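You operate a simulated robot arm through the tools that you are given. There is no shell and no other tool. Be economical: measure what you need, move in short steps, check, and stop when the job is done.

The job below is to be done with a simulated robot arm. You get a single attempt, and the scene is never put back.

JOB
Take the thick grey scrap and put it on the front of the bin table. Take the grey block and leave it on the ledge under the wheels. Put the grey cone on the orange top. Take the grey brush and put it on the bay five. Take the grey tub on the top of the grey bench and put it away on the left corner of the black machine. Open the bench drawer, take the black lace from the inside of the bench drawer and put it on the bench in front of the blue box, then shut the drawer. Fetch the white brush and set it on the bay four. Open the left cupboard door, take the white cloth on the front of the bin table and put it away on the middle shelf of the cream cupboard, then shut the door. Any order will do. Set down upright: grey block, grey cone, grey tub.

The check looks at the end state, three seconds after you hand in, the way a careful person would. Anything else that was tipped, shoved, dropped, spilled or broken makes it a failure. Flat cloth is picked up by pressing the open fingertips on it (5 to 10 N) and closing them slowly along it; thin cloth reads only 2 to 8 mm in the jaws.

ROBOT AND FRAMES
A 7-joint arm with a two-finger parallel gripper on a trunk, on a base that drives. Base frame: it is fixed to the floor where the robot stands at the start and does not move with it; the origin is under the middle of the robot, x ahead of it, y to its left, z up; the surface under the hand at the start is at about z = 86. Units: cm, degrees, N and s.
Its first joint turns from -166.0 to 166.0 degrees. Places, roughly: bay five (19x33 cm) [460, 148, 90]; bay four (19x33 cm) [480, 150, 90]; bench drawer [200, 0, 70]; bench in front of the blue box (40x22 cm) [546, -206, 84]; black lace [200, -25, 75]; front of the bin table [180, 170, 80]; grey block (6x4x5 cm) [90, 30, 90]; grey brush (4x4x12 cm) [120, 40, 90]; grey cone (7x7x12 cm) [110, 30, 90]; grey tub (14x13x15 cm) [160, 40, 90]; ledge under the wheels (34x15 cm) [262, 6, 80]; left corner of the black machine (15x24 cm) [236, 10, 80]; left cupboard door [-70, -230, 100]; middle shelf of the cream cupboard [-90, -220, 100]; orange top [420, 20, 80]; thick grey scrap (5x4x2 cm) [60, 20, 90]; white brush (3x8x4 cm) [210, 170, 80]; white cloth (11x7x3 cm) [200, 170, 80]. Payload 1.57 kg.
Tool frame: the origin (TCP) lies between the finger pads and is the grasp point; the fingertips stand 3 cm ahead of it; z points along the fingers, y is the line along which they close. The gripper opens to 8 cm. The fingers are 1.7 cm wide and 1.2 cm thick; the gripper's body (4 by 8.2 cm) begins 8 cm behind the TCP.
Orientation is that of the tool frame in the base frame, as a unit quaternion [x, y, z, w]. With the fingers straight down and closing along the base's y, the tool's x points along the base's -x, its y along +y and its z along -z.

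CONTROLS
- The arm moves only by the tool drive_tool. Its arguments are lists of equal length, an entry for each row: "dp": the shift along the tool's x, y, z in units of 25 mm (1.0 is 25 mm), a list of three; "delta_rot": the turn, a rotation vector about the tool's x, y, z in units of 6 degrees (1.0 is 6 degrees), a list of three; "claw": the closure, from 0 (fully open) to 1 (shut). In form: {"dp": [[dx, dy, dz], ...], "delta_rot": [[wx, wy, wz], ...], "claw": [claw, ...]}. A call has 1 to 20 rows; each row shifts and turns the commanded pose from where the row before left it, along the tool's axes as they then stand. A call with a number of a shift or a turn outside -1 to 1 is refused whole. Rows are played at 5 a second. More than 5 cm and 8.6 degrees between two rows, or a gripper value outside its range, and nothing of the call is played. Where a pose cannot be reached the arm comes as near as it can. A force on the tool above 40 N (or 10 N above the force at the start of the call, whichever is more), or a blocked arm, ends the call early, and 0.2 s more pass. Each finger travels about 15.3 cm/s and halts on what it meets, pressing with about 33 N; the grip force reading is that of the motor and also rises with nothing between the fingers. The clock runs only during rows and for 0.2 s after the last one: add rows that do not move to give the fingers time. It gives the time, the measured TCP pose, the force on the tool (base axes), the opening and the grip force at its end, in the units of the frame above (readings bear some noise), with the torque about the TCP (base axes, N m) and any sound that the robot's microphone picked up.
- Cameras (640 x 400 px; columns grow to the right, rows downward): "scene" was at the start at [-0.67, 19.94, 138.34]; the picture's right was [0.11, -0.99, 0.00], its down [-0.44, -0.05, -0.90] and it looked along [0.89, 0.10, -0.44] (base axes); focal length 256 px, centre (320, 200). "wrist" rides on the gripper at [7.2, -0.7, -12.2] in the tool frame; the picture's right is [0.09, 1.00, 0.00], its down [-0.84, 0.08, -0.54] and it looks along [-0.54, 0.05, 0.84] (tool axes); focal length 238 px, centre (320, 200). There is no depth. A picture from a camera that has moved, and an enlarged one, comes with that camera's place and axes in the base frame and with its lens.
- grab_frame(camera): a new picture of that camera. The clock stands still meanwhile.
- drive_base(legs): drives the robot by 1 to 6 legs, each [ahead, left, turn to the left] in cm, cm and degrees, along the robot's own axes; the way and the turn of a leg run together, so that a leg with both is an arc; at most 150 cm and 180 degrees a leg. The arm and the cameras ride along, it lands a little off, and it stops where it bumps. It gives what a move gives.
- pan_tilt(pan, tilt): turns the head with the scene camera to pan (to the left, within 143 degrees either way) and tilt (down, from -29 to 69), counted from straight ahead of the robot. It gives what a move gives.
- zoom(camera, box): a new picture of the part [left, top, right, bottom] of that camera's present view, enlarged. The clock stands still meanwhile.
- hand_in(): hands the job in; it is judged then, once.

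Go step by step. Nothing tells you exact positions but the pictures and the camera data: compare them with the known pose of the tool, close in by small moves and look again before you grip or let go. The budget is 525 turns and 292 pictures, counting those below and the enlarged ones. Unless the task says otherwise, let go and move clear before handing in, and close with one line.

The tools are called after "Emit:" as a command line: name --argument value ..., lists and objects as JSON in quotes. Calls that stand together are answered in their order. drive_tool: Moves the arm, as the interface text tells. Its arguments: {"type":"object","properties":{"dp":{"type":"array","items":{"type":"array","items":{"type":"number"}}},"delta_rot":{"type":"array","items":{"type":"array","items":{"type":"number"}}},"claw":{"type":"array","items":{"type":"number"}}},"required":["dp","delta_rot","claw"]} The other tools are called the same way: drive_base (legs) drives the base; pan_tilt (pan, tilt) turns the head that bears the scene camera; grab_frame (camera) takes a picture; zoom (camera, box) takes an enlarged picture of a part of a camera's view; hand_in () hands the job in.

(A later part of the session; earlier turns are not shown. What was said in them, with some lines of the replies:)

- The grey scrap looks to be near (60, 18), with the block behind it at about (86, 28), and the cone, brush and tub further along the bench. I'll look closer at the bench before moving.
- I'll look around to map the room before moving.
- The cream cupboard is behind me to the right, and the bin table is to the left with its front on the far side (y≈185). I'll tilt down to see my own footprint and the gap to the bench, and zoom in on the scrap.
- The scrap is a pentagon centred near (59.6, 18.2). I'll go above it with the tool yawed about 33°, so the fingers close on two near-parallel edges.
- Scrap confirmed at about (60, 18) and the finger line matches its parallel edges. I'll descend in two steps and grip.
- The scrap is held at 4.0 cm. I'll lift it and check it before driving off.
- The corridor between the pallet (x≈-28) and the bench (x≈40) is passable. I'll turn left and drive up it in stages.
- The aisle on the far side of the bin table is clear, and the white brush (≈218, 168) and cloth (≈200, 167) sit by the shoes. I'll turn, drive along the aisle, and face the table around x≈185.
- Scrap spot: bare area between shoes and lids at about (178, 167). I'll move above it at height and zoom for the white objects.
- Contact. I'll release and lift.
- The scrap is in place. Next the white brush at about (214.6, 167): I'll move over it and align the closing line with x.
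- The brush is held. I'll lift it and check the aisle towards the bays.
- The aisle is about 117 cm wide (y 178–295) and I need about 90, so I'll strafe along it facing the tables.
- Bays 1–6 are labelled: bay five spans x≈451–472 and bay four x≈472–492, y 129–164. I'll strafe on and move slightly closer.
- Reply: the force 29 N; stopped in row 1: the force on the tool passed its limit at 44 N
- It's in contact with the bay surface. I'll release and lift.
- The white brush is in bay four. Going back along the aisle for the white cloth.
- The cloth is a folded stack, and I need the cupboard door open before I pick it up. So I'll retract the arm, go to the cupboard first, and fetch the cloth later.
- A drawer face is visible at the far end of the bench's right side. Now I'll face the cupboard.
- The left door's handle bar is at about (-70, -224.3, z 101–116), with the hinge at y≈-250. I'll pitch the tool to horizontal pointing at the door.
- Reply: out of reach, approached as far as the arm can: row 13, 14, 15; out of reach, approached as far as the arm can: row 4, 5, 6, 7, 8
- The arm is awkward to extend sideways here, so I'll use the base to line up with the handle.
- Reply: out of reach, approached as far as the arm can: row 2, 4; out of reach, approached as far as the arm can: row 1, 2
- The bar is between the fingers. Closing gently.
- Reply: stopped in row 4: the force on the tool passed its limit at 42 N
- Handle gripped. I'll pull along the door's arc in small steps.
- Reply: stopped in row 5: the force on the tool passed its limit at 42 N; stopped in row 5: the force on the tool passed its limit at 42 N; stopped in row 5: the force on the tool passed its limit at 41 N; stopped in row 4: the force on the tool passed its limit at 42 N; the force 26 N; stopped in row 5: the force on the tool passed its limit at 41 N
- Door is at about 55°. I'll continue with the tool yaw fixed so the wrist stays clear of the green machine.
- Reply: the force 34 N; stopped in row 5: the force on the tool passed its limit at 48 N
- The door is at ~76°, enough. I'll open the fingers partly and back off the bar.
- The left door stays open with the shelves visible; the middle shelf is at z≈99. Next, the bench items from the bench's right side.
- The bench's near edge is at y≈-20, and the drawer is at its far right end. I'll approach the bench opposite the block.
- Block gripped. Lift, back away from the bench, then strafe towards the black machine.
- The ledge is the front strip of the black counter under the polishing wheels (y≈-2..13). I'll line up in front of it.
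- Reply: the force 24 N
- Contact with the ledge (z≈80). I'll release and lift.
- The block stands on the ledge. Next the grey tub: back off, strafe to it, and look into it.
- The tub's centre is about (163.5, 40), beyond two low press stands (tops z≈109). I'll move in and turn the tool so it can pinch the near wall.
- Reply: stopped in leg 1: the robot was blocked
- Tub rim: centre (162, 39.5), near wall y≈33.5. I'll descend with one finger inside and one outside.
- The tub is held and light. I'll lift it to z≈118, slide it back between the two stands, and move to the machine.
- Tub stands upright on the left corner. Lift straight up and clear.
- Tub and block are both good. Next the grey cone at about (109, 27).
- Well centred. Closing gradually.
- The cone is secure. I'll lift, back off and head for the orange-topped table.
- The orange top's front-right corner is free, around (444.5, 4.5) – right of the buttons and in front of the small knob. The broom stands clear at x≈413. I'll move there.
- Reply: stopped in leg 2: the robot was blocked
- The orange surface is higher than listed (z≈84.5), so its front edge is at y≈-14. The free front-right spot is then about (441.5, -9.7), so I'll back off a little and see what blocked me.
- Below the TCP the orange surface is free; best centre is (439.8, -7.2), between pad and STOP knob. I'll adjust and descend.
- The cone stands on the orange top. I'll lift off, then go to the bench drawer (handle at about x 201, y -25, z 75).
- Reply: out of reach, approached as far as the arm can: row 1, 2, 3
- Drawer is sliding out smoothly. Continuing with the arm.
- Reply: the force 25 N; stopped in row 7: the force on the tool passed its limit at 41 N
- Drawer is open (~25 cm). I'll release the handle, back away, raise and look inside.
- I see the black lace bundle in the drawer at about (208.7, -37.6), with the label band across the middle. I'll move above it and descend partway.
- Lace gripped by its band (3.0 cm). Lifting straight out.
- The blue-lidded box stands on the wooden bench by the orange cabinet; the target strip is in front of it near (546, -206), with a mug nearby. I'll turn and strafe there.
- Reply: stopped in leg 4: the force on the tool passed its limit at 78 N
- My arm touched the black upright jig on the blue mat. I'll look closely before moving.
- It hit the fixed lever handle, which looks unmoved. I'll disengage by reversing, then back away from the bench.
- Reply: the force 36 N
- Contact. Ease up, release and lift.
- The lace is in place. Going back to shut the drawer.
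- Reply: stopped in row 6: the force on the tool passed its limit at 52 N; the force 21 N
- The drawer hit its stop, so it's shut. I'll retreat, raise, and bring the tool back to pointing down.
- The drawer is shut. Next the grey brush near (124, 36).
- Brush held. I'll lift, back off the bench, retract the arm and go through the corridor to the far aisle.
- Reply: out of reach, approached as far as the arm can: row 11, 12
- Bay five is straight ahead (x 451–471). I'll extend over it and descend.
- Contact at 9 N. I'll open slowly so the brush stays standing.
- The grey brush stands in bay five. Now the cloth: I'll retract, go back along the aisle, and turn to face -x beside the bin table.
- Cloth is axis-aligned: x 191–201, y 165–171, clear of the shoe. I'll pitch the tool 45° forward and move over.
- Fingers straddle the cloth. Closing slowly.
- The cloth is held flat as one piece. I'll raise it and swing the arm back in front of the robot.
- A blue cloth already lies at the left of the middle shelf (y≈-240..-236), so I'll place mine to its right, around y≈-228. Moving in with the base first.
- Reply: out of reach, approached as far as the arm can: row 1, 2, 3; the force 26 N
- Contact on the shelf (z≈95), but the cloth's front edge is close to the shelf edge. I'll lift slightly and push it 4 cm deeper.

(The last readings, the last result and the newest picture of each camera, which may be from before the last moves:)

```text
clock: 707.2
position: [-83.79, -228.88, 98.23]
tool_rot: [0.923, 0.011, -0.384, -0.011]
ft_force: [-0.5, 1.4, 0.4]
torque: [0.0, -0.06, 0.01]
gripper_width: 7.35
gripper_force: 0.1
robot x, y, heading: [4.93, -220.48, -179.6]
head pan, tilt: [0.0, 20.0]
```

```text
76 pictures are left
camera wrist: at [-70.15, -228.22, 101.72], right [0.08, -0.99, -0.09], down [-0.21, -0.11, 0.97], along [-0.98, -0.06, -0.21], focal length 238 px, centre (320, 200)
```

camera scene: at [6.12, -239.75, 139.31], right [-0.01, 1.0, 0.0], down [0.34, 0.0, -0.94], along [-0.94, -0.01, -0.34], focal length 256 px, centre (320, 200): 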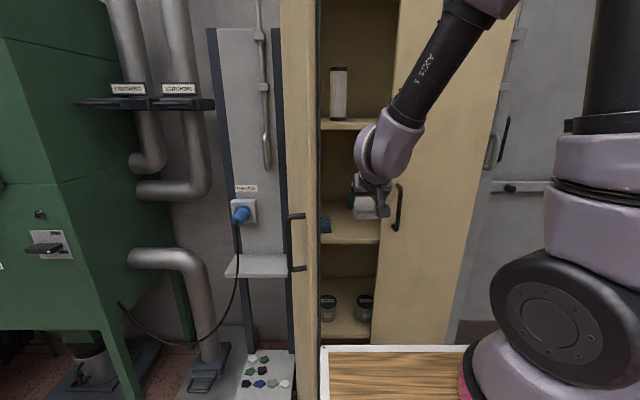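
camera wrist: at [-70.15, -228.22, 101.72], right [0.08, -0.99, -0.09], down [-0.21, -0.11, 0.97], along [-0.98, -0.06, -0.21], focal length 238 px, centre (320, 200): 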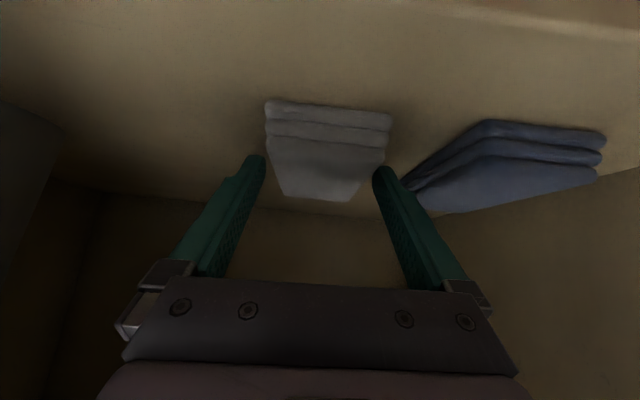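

Emit:
drive_tool --dp '[[-0.3, 0, -0.3], [-0.5, 0, -0.5], [-0.6, 0, -0.6], [-0.7, 0, -0.7], [-0.7, 0, -0.7], [0.7, 0, -0.7], [0.7, 0, -0.7], [0.7, 0, -0.7], [0.7, 0, -0.7], [0.7, 0, -0.7], [0.7, 0, -0.7], [0.7, 0, -0.7], [0.7, 0, -0.7], [0.7, 0, -0.7]]' --delta_rot '[[0, 0, 0], [0, 0, 0], [0, 0, 0], [0, 0, 0], [0, 0, 0], [0, 0, 0], [0, 0, 0], [0, 0, 0], [0, 0, 0], [0, 0, 0], [0, 0, 0], [0, 0, 0], [0, 0, 0], [0, 0, 0]]' --claw '[0.08, 0.08, 0.08, 0.08, 0.08, 0.08, 0.08, 0.08, 0.08, 0.08, 0.08, 0.08, 0.08, 0.08]'

Emit:
drive_base --legs '[[-25, 0, 0]]'

Emit:
grab_frame --camera "scene"

Emit:
zoom --camera "scene" --box '[290, 100, 430, 240]'

```text
clock: 710.2
position: [-61.56, -228.96, 108.26]
tool_rot: [0.923, 0.012, -0.384, -0.01]
ft_force: [0.0, -0.5, -0.6]
torque: [-0.02, -0.01, -0.01]
gripper_width: 7.35
gripper_force: 0.1
robot x, y, heading: [4.87, -220.29, -179.7]
head pan, tilt: [0.0, 20.0]
```

```text
clock: 712.0
position: [-36.75, -228.83, 108.08]
tool_rot: [0.923, 0.01, -0.384, -0.011]
ft_force: [0.2, 0.7, -0.2]
torque: [-0.01, -0.04, 0.01]
gripper_width: 7.35
gripper_force: 0.1
robot x, y, heading: [30.1, -220.52, -179.5]
head pan, tilt: [0.0, 20.0]
```

```text
75 pictures are left
camera scene: at [31.0, -239.61, 139.31], right [-0.01, 1.0, 0.0], down [0.34, 0.0, -0.94], along [-0.94, -0.01, -0.34], focal length 256 px, centre (320, 200)
```

scene: 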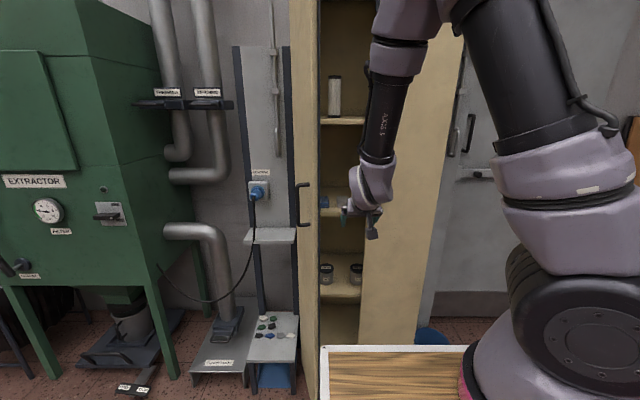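

```text
2.86 times, centred on (360, 170) of scene
camera zoom: at [31.0, -239.61, 139.31], right [-0.01, 1.0, 0.0], down [0.34, 0.0, -0.94], along [-0.94, -0.01, -0.34], focal length 733 px, centre (206, 286)
```

zoom: 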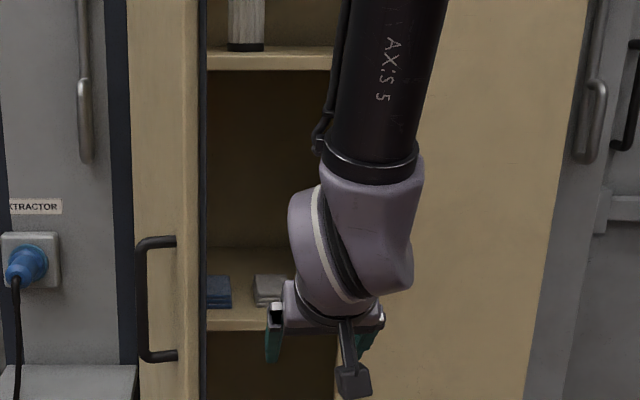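

The white cloth lies on the middle shelf beside the blue one. Now I'll shut the door by pushing its outer face: first back off and level the tool.

Emit:
drive_base --legs '[[-20, 0, 0]]'

Emit:
zoom --camera "scene" --box '[260, 60, 460, 240]'

Emit:
drive_tool --dp '[[-0.6, 0, -0.6], [-0.6, 0, -0.6], [-0.6, 0, -0.6], [-0.6, 0, -0.5], [0, 0, 0], [0, 0, 0], [0, 0, 0], [0, 0, 0], [0, 0, 0], [0, 0, 0], [0, 0, 0], [0, 0, 0], [0, 0, 0]]' --delta_rot '[[0, 0, 0], [0, 0, 0], [0, 0, 0], [0, 0, 0], [0, -1, 0], [0, -1, 0], [0, -1, 0], [0, -1, 0], [0, -1, 0], [0, -1, 0], [0, -1, 0], [0, -0.5, 0], [0, 0, 0]]' --claw '[0.5, 1, 1, 1, 1, 1, 1, 1, 1, 1, 1, 1, 1]'

```text
clock: 713.6
position: [-16.61, -228.6, 108.2]
tool_rot: [0.924, 0.009, -0.383, -0.012]
ft_force: [0.2, -1.4, 0.5]
torque: [0.01, 0.02, -0.03]
gripper_width: 7.36
gripper_force: 0.1
robot x, y, heading: [49.93, -220.86, -179.7]
head pan, tilt: [0.0, 20.0]
```

```text
2.22 times, centred on (360, 150) of scene
camera zoom: at [51.11, -239.52, 139.31], right [0.0, 1.0, 0.0], down [0.34, 0.0, -0.94], along [-0.94, 0.0, -0.34], focal length 570 px, centre (231, 311)
```

zoom: 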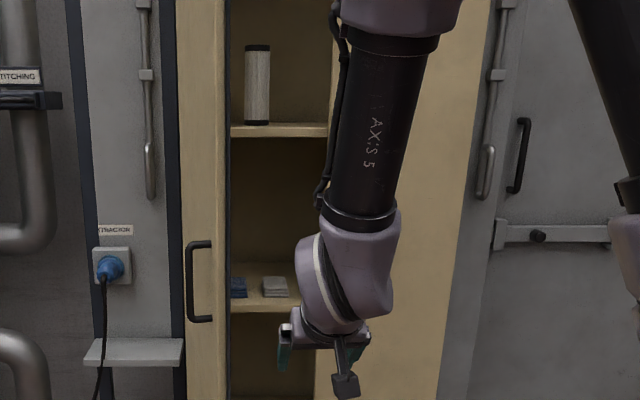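

```text
clock: 716.4
position: [-19.11, -230.81, 117.01]
tool_rot: [-0.706, -0.012, 0.708, 0.007]
ft_force: [-0.8, 0.2, 0.9]
torque: [0.0, -0.02, 0.0]
gripper_width: 0.0
gripper_force: 21.7
out of reach, approached as far as the arm can: row 8, 9, 10
robot x, y, heading: [50.19, -220.48, -179.5]
head pan, tilt: [0.0, 20.0]
```

Emit:
drive_tool --dp '[[-0.2, 0.9, 0], [-0.2, 0.9, 0], [-0.2, 0.9, 0], [-0.2, 0.9, 0], [-0.2, 0.9, 0], [-0.2, 0.9, 0], [-0.2, 0.9, 0], [-0.2, 0.9, 0], [0, 0.9, 0], [0, 0.9, 0], [0, 0, 0], [0, 0, 0], [0, 0, 0], [0, 0, 0], [0, 0, 0], [0, 0, 0], [0, 0, 0], [0, 0, 0], [0, 0, 0], [0, 0, 0]]' --delta_rot '[[0, 0, 0], [0, 0, 0], [0, 0, 0], [0, 0, 0], [0, 0, 0], [0, 0, 0], [0, 0, 0], [0, 0, 0], [0, 0, 0], [0, 0, 0], [1, 0, 0], [1, 0, 0], [1, 0, 0], [1, 0, 0], [1, 0, 0], [1, 0, 0], [1, 0, 0], [1, 0, 0], [0.5, 0, 0], [0, 0, 0]]' --claw '[1, 1, 1, 1, 1, 1, 1, 1, 1, 1, 1, 1, 1, 1, 1, 1, 1, 1, 1, 1]'

Emit:
grab_frame --camera "scene"

Emit:
grab_frame --camera "wrist"

```text
clock: 720.6
position: [-18.56, -253.07, 120.16]
tool_rot: [-0.635, 0.293, 0.644, 0.311]
ft_force: [0.4, 0.6, 0.5]
torque: [0.01, -0.04, -0.01]
gripper_width: 0.0
gripper_force: 21.3
robot x, y, heading: [49.92, -220.5, -180.0]
head pan, tilt: [0.0, 20.0]
```

```text
72 pictures are left
camera scene: at [51.11, -239.52, 139.31], right [0.0, 1.0, 0.0], down [0.34, 0.0, -0.94], along [-0.94, 0.0, -0.34], focal length 256 px, centre (320, 200)
```

scene: 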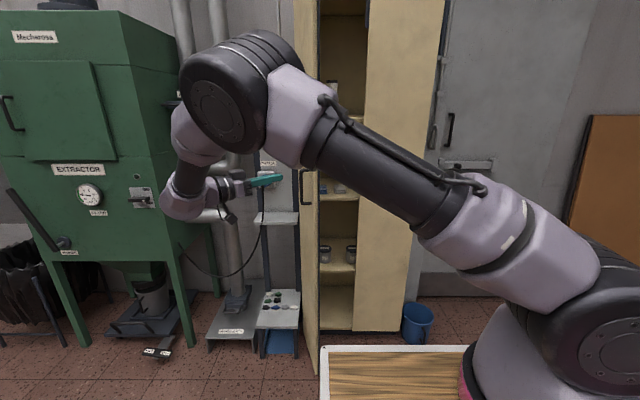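

```text
71 pictures are left
camera wrist: at [-10.45, -261.9, 112.75], right [-0.77, -0.63, -0.11], down [0.29, -0.49, 0.82], along [-0.57, 0.6, 0.56], focal length 238 px, centre (320, 200)
```

wrist: 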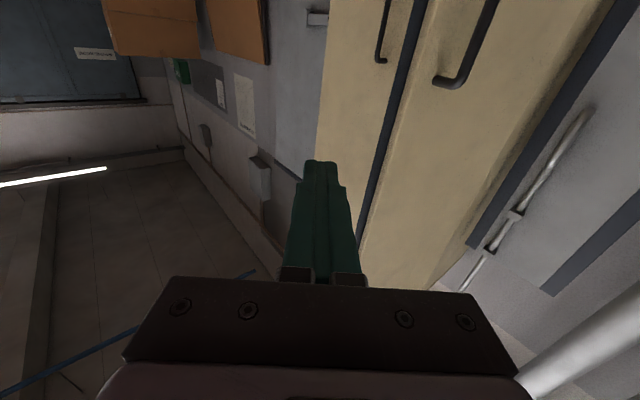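

Emit:
drive_base --legs '[[28, -2, 0]]'

Emit:
grab_frame --camera "wrist"

Emit:
grab_frame --camera "scene"

```text
clock: 722.5
position: [-46.53, -251.0, 120.35]
tool_rot: [-0.634, 0.294, 0.644, 0.312]
ft_force: [0.1, -0.1, 0.5]
torque: [0.03, 0.0, 0.01]
gripper_width: 0.0
gripper_force: 20.9
robot x, y, heading: [22.04, -218.74, -179.8]
head pan, tilt: [0.0, 20.0]
```

```text
70 pictures are left
camera wrist: at [-38.37, -259.86, 112.74], right [-0.77, -0.63, -0.11], down [0.29, -0.49, 0.82], along [-0.57, 0.6, 0.56], focal length 238 px, centre (320, 200)
```

wrist: 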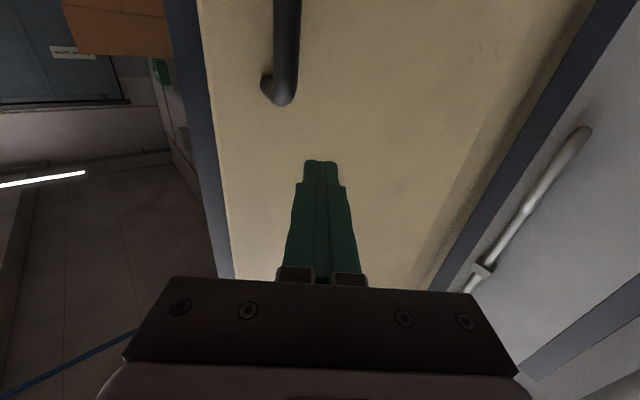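

```text
69 pictures are left
camera scene: at [23.21, -237.58, 139.31], right [0.0, 1.0, 0.0], down [0.34, 0.0, -0.94], along [-0.94, 0.0, -0.34], focal length 256 px, centre (320, 200)
```

scene: 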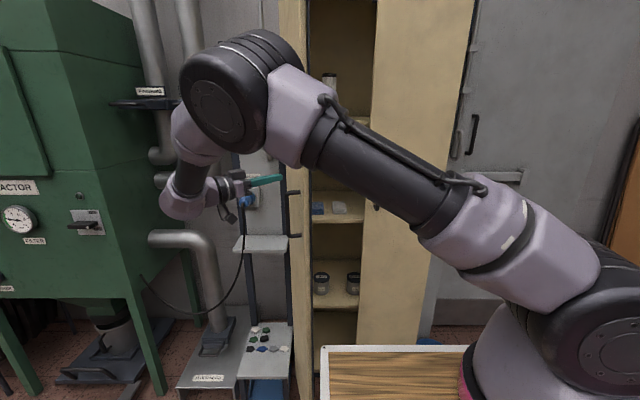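

Fingertips face the outer side of the door above its handle. I'll push along the closing arc in segments.

Emit:
drive_tool --dp '[[0, 0, 0.7], [0, 0, 0.7], [0, 0, 0.6], [0, -0.337, 0.547], [0, -0.337, 0.547], [0, -0.337, 0.547], [0, -0.337, 0.547], [0, 0, 0]]' --delta_rot '[[0, 0, 0], [0, 0, 0], [0, 0, 0], [-0.65, 0, 0], [-0.65, 0, 0], [-0.65, 0, 0], [-0.65, 0, 0], [0, 0, 0]]' --claw '[1, 1, 1, 1, 1, 1, 1, 1]'

Emit:
grab_frame --camera "wrist"

```text
clock: 724.3
position: [-51.38, -240.99, 120.94]
tool_rot: [-0.671, 0.203, 0.678, 0.222]
ft_force: [0.1, -0.1, -0.3]
torque: [0.01, 0.02, -0.01]
gripper_width: 0.0
gripper_force: 21.4
robot x, y, heading: [22.33, -218.44, -179.8]
head pan, tilt: [0.0, 20.0]
```

```text
68 pictures are left
camera wrist: at [-41.02, -247.21, 113.36], right [-0.57, -0.81, -0.11], down [0.4, -0.4, 0.82], along [-0.72, 0.43, 0.55], focal length 238 px, centre (320, 200)
```

wrist: 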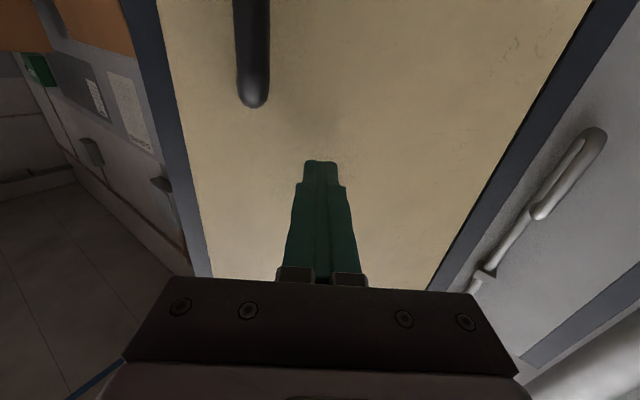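

Emit:
drive_tool --dp '[[0, -0.318, 0.515], [0, -0.318, 0.515], [0, -0.318, 0.515], [0, -0.318, 0.515], [0, -0.307, 0.508], [0, -0.307, 0.508], [0, -0.307, 0.508], [0, -0.307, 0.508], [0, 0, 0]]' --delta_rot '[[-0.625, 0, 0], [-0.625, 0, 0], [-0.625, 0, 0], [-0.625, 0, 0], [-0.625, 0, 0], [-0.625, 0, 0], [-0.625, 0, 0], [-0.625, 0, 0], [0, 0, 0]]' --claw '[1, 1, 1, 1, 1, 1, 1, 1, 1]'

Emit:
grab_frame --camera "scene"

Emit:
grab_frame --camera "wrist"

```text
clock: 726.3
position: [-58.52, -231.5, 120.9]
tool_rot: [-0.705, 0.021, 0.707, 0.04]
ft_force: [0.3, -0.2, -0.9]
torque: [-0.01, -0.01, 0.0]
gripper_width: 0.01
gripper_force: 21.7
robot x, y, heading: [22.3, -218.45, -179.9]
head pan, tilt: [0.0, 20.0]
```

```text
67 pictures are left
camera scene: at [23.21, -237.58, 139.31], right [0.0, 1.0, 0.0], down [0.34, 0.0, -0.94], along [-0.94, 0.0, -0.34], focal length 256 px, centre (320, 200)
```

scene: 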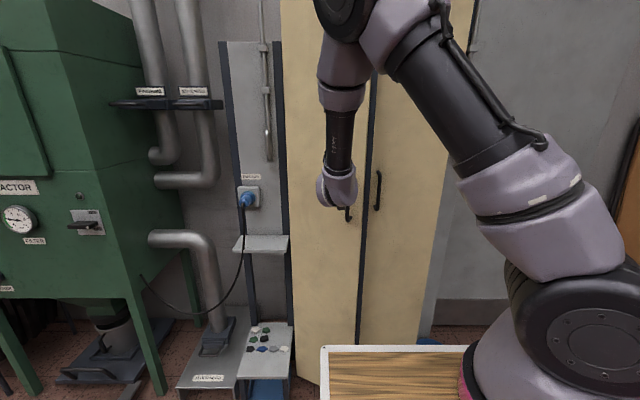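

```text
66 pictures are left
camera wrist: at [-46.21, -231.65, 113.58], right [-0.09, -0.99, -0.12], down [0.53, -0.15, 0.83], along [-0.84, 0.01, 0.54], focal length 238 px, centre (320, 200)
```

wrist: 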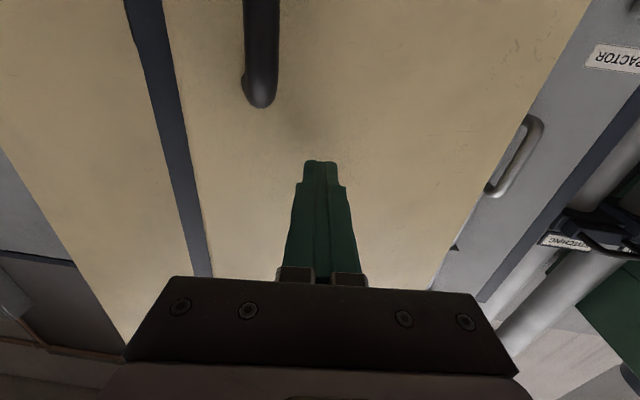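

Door is closing nicely. Final segments until it seats.

Emit:
drive_tool --dp '[[0, -0.22, 0.53], [0, -0.22, 0.53], [0, -0.22, 0.53], [0, -0.22, 0.53], [0, -0.05, 0.5], [0, -0.05, 0.5], [0, -0.05, 0.4], [0, 0, 0.3], [0, 0, 0.3], [0, 0, 0.3], [0, 0, 0.3]]' --delta_rot '[[-0.2, 0, 0], [-0.2, 0, 0], [-0.2, 0, 0], [-0.2, 0, 0], [0, 0, 0], [0, 0, 0], [0, 0, 0], [0, 0, 0], [0, 0, 0], [0, 0, 0], [0, 0, 0]]' --claw '[1, 1, 1, 1, 1, 1, 1, 1, 1, 1, 1]'

Emit:
grab_frame --camera "wrist"

Emit:
grab_frame --camera "scene"

```text
clock: 728.5
position: [-68.6, -228.47, 120.99]
tool_rot: [-0.707, -0.009, 0.707, 0.011]
ft_force: [29.4, 4.4, 9.9]
torque: [-0.04, 0.29, 0.01]
gripper_width: 0.0
gripper_force: 22.1
robot x, y, heading: [22.17, -218.52, -179.9]
head pan, tilt: [0.0, 20.0]
stopped in row 11: the force on the tool passed its limit at 54 N (the readings are from after the stop); the commanded pose is now the measured one
```

```text
65 pictures are left
camera wrist: at [-56.44, -227.74, 113.78], right [0.0, -0.99, -0.12], down [0.54, -0.1, 0.83], along [-0.84, -0.06, 0.54], focal length 238 px, centre (320, 200)
```

wrist: 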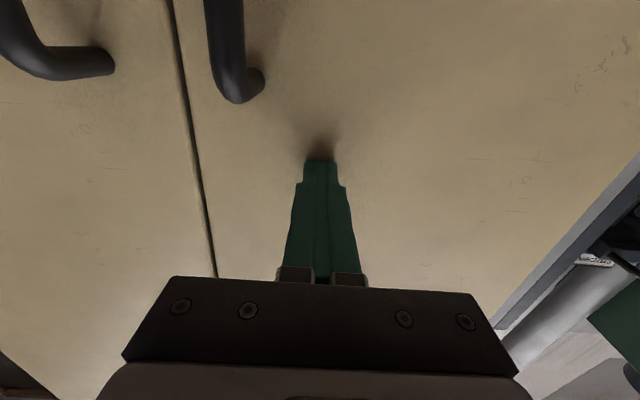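

```text
64 pictures are left
camera scene: at [23.46, -237.54, 139.32], right [0.0, 1.0, 0.0], down [0.34, 0.0, -0.94], along [-0.94, 0.0, -0.34], focal length 256 px, centre (320, 200)
```

scene: 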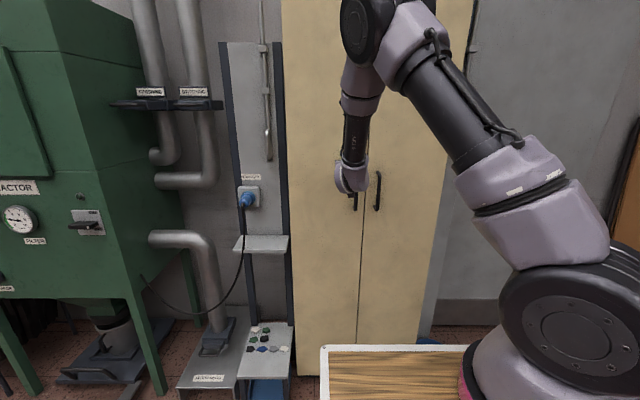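

Emit:
drive_base --legs '[[-30, 0, 0]]'

Emit:
zoom --camera "scene" --box '[220, 80, 480, 300]'

Emit:
pan_tilt --pan -130 --tilt 15

Emit:
grab_frame --camera "scene"

```text
clock: 730.6
position: [-38.79, -228.27, 120.93]
tool_rot: [0.708, 0.008, -0.706, -0.012]
ft_force: [0.5, -0.1, -0.1]
torque: [-0.01, -0.02, 0.01]
gripper_width: 0.01
gripper_force: 21.1
robot x, y, heading: [52.38, -218.72, 179.9]
head pan, tilt: [0.0, 20.0]
```

```text
1.82 times, centred on (350, 190) of scene
camera zoom: at [53.22, -237.57, 139.31], right [0.0, 1.0, 0.0], down [0.34, 0.0, -0.94], along [-0.94, 0.0, -0.34], focal length 466 px, centre (266, 218)
```

zoom: 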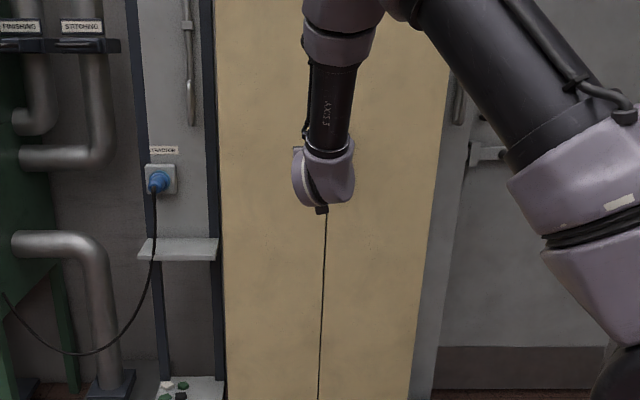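

```text
clock: 732.7
position: [-38.91, -228.28, 120.85]
tool_rot: [0.708, 0.007, -0.706, -0.012]
ft_force: [-0.1, 0.7, -0.3]
torque: [-0.01, 0.0, 0.02]
gripper_width: 0.01
gripper_force: 21.5
robot x, y, heading: [52.11, -218.32, 179.9]
head pan, tilt: [-130.0, 15.0]
```

```text
62 pictures are left
camera scene: at [68.54, -230.43, 140.13], right [0.77, -0.64, 0.0], down [-0.17, -0.2, -0.97], along [0.62, 0.74, -0.26], focal length 256 px, centre (320, 200)
```

scene: 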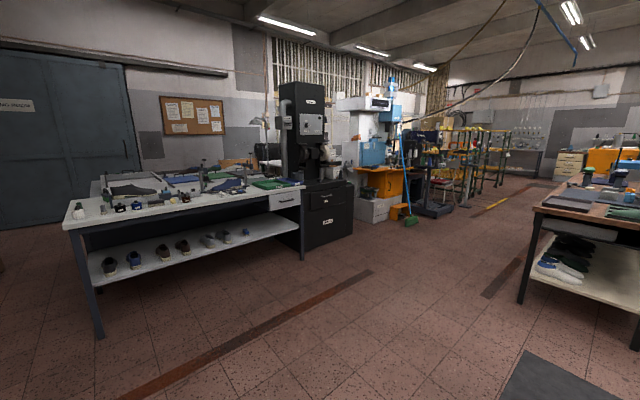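

The cupboard doors and the drawer are shut, every item is in its place, and the gripper is empty and clear. I'm handing in.

Emit:
hand_in

```text
The job is handed in.
```

I did all eight tasks and handed the job in, with the drawer and cupboard door shut and the gripper empty and clear. While I was carrying the lace, my arm hit the lever handle on the blue mat at about 78 N. It looked unmoved, and I saw nothing tipped or out of place.
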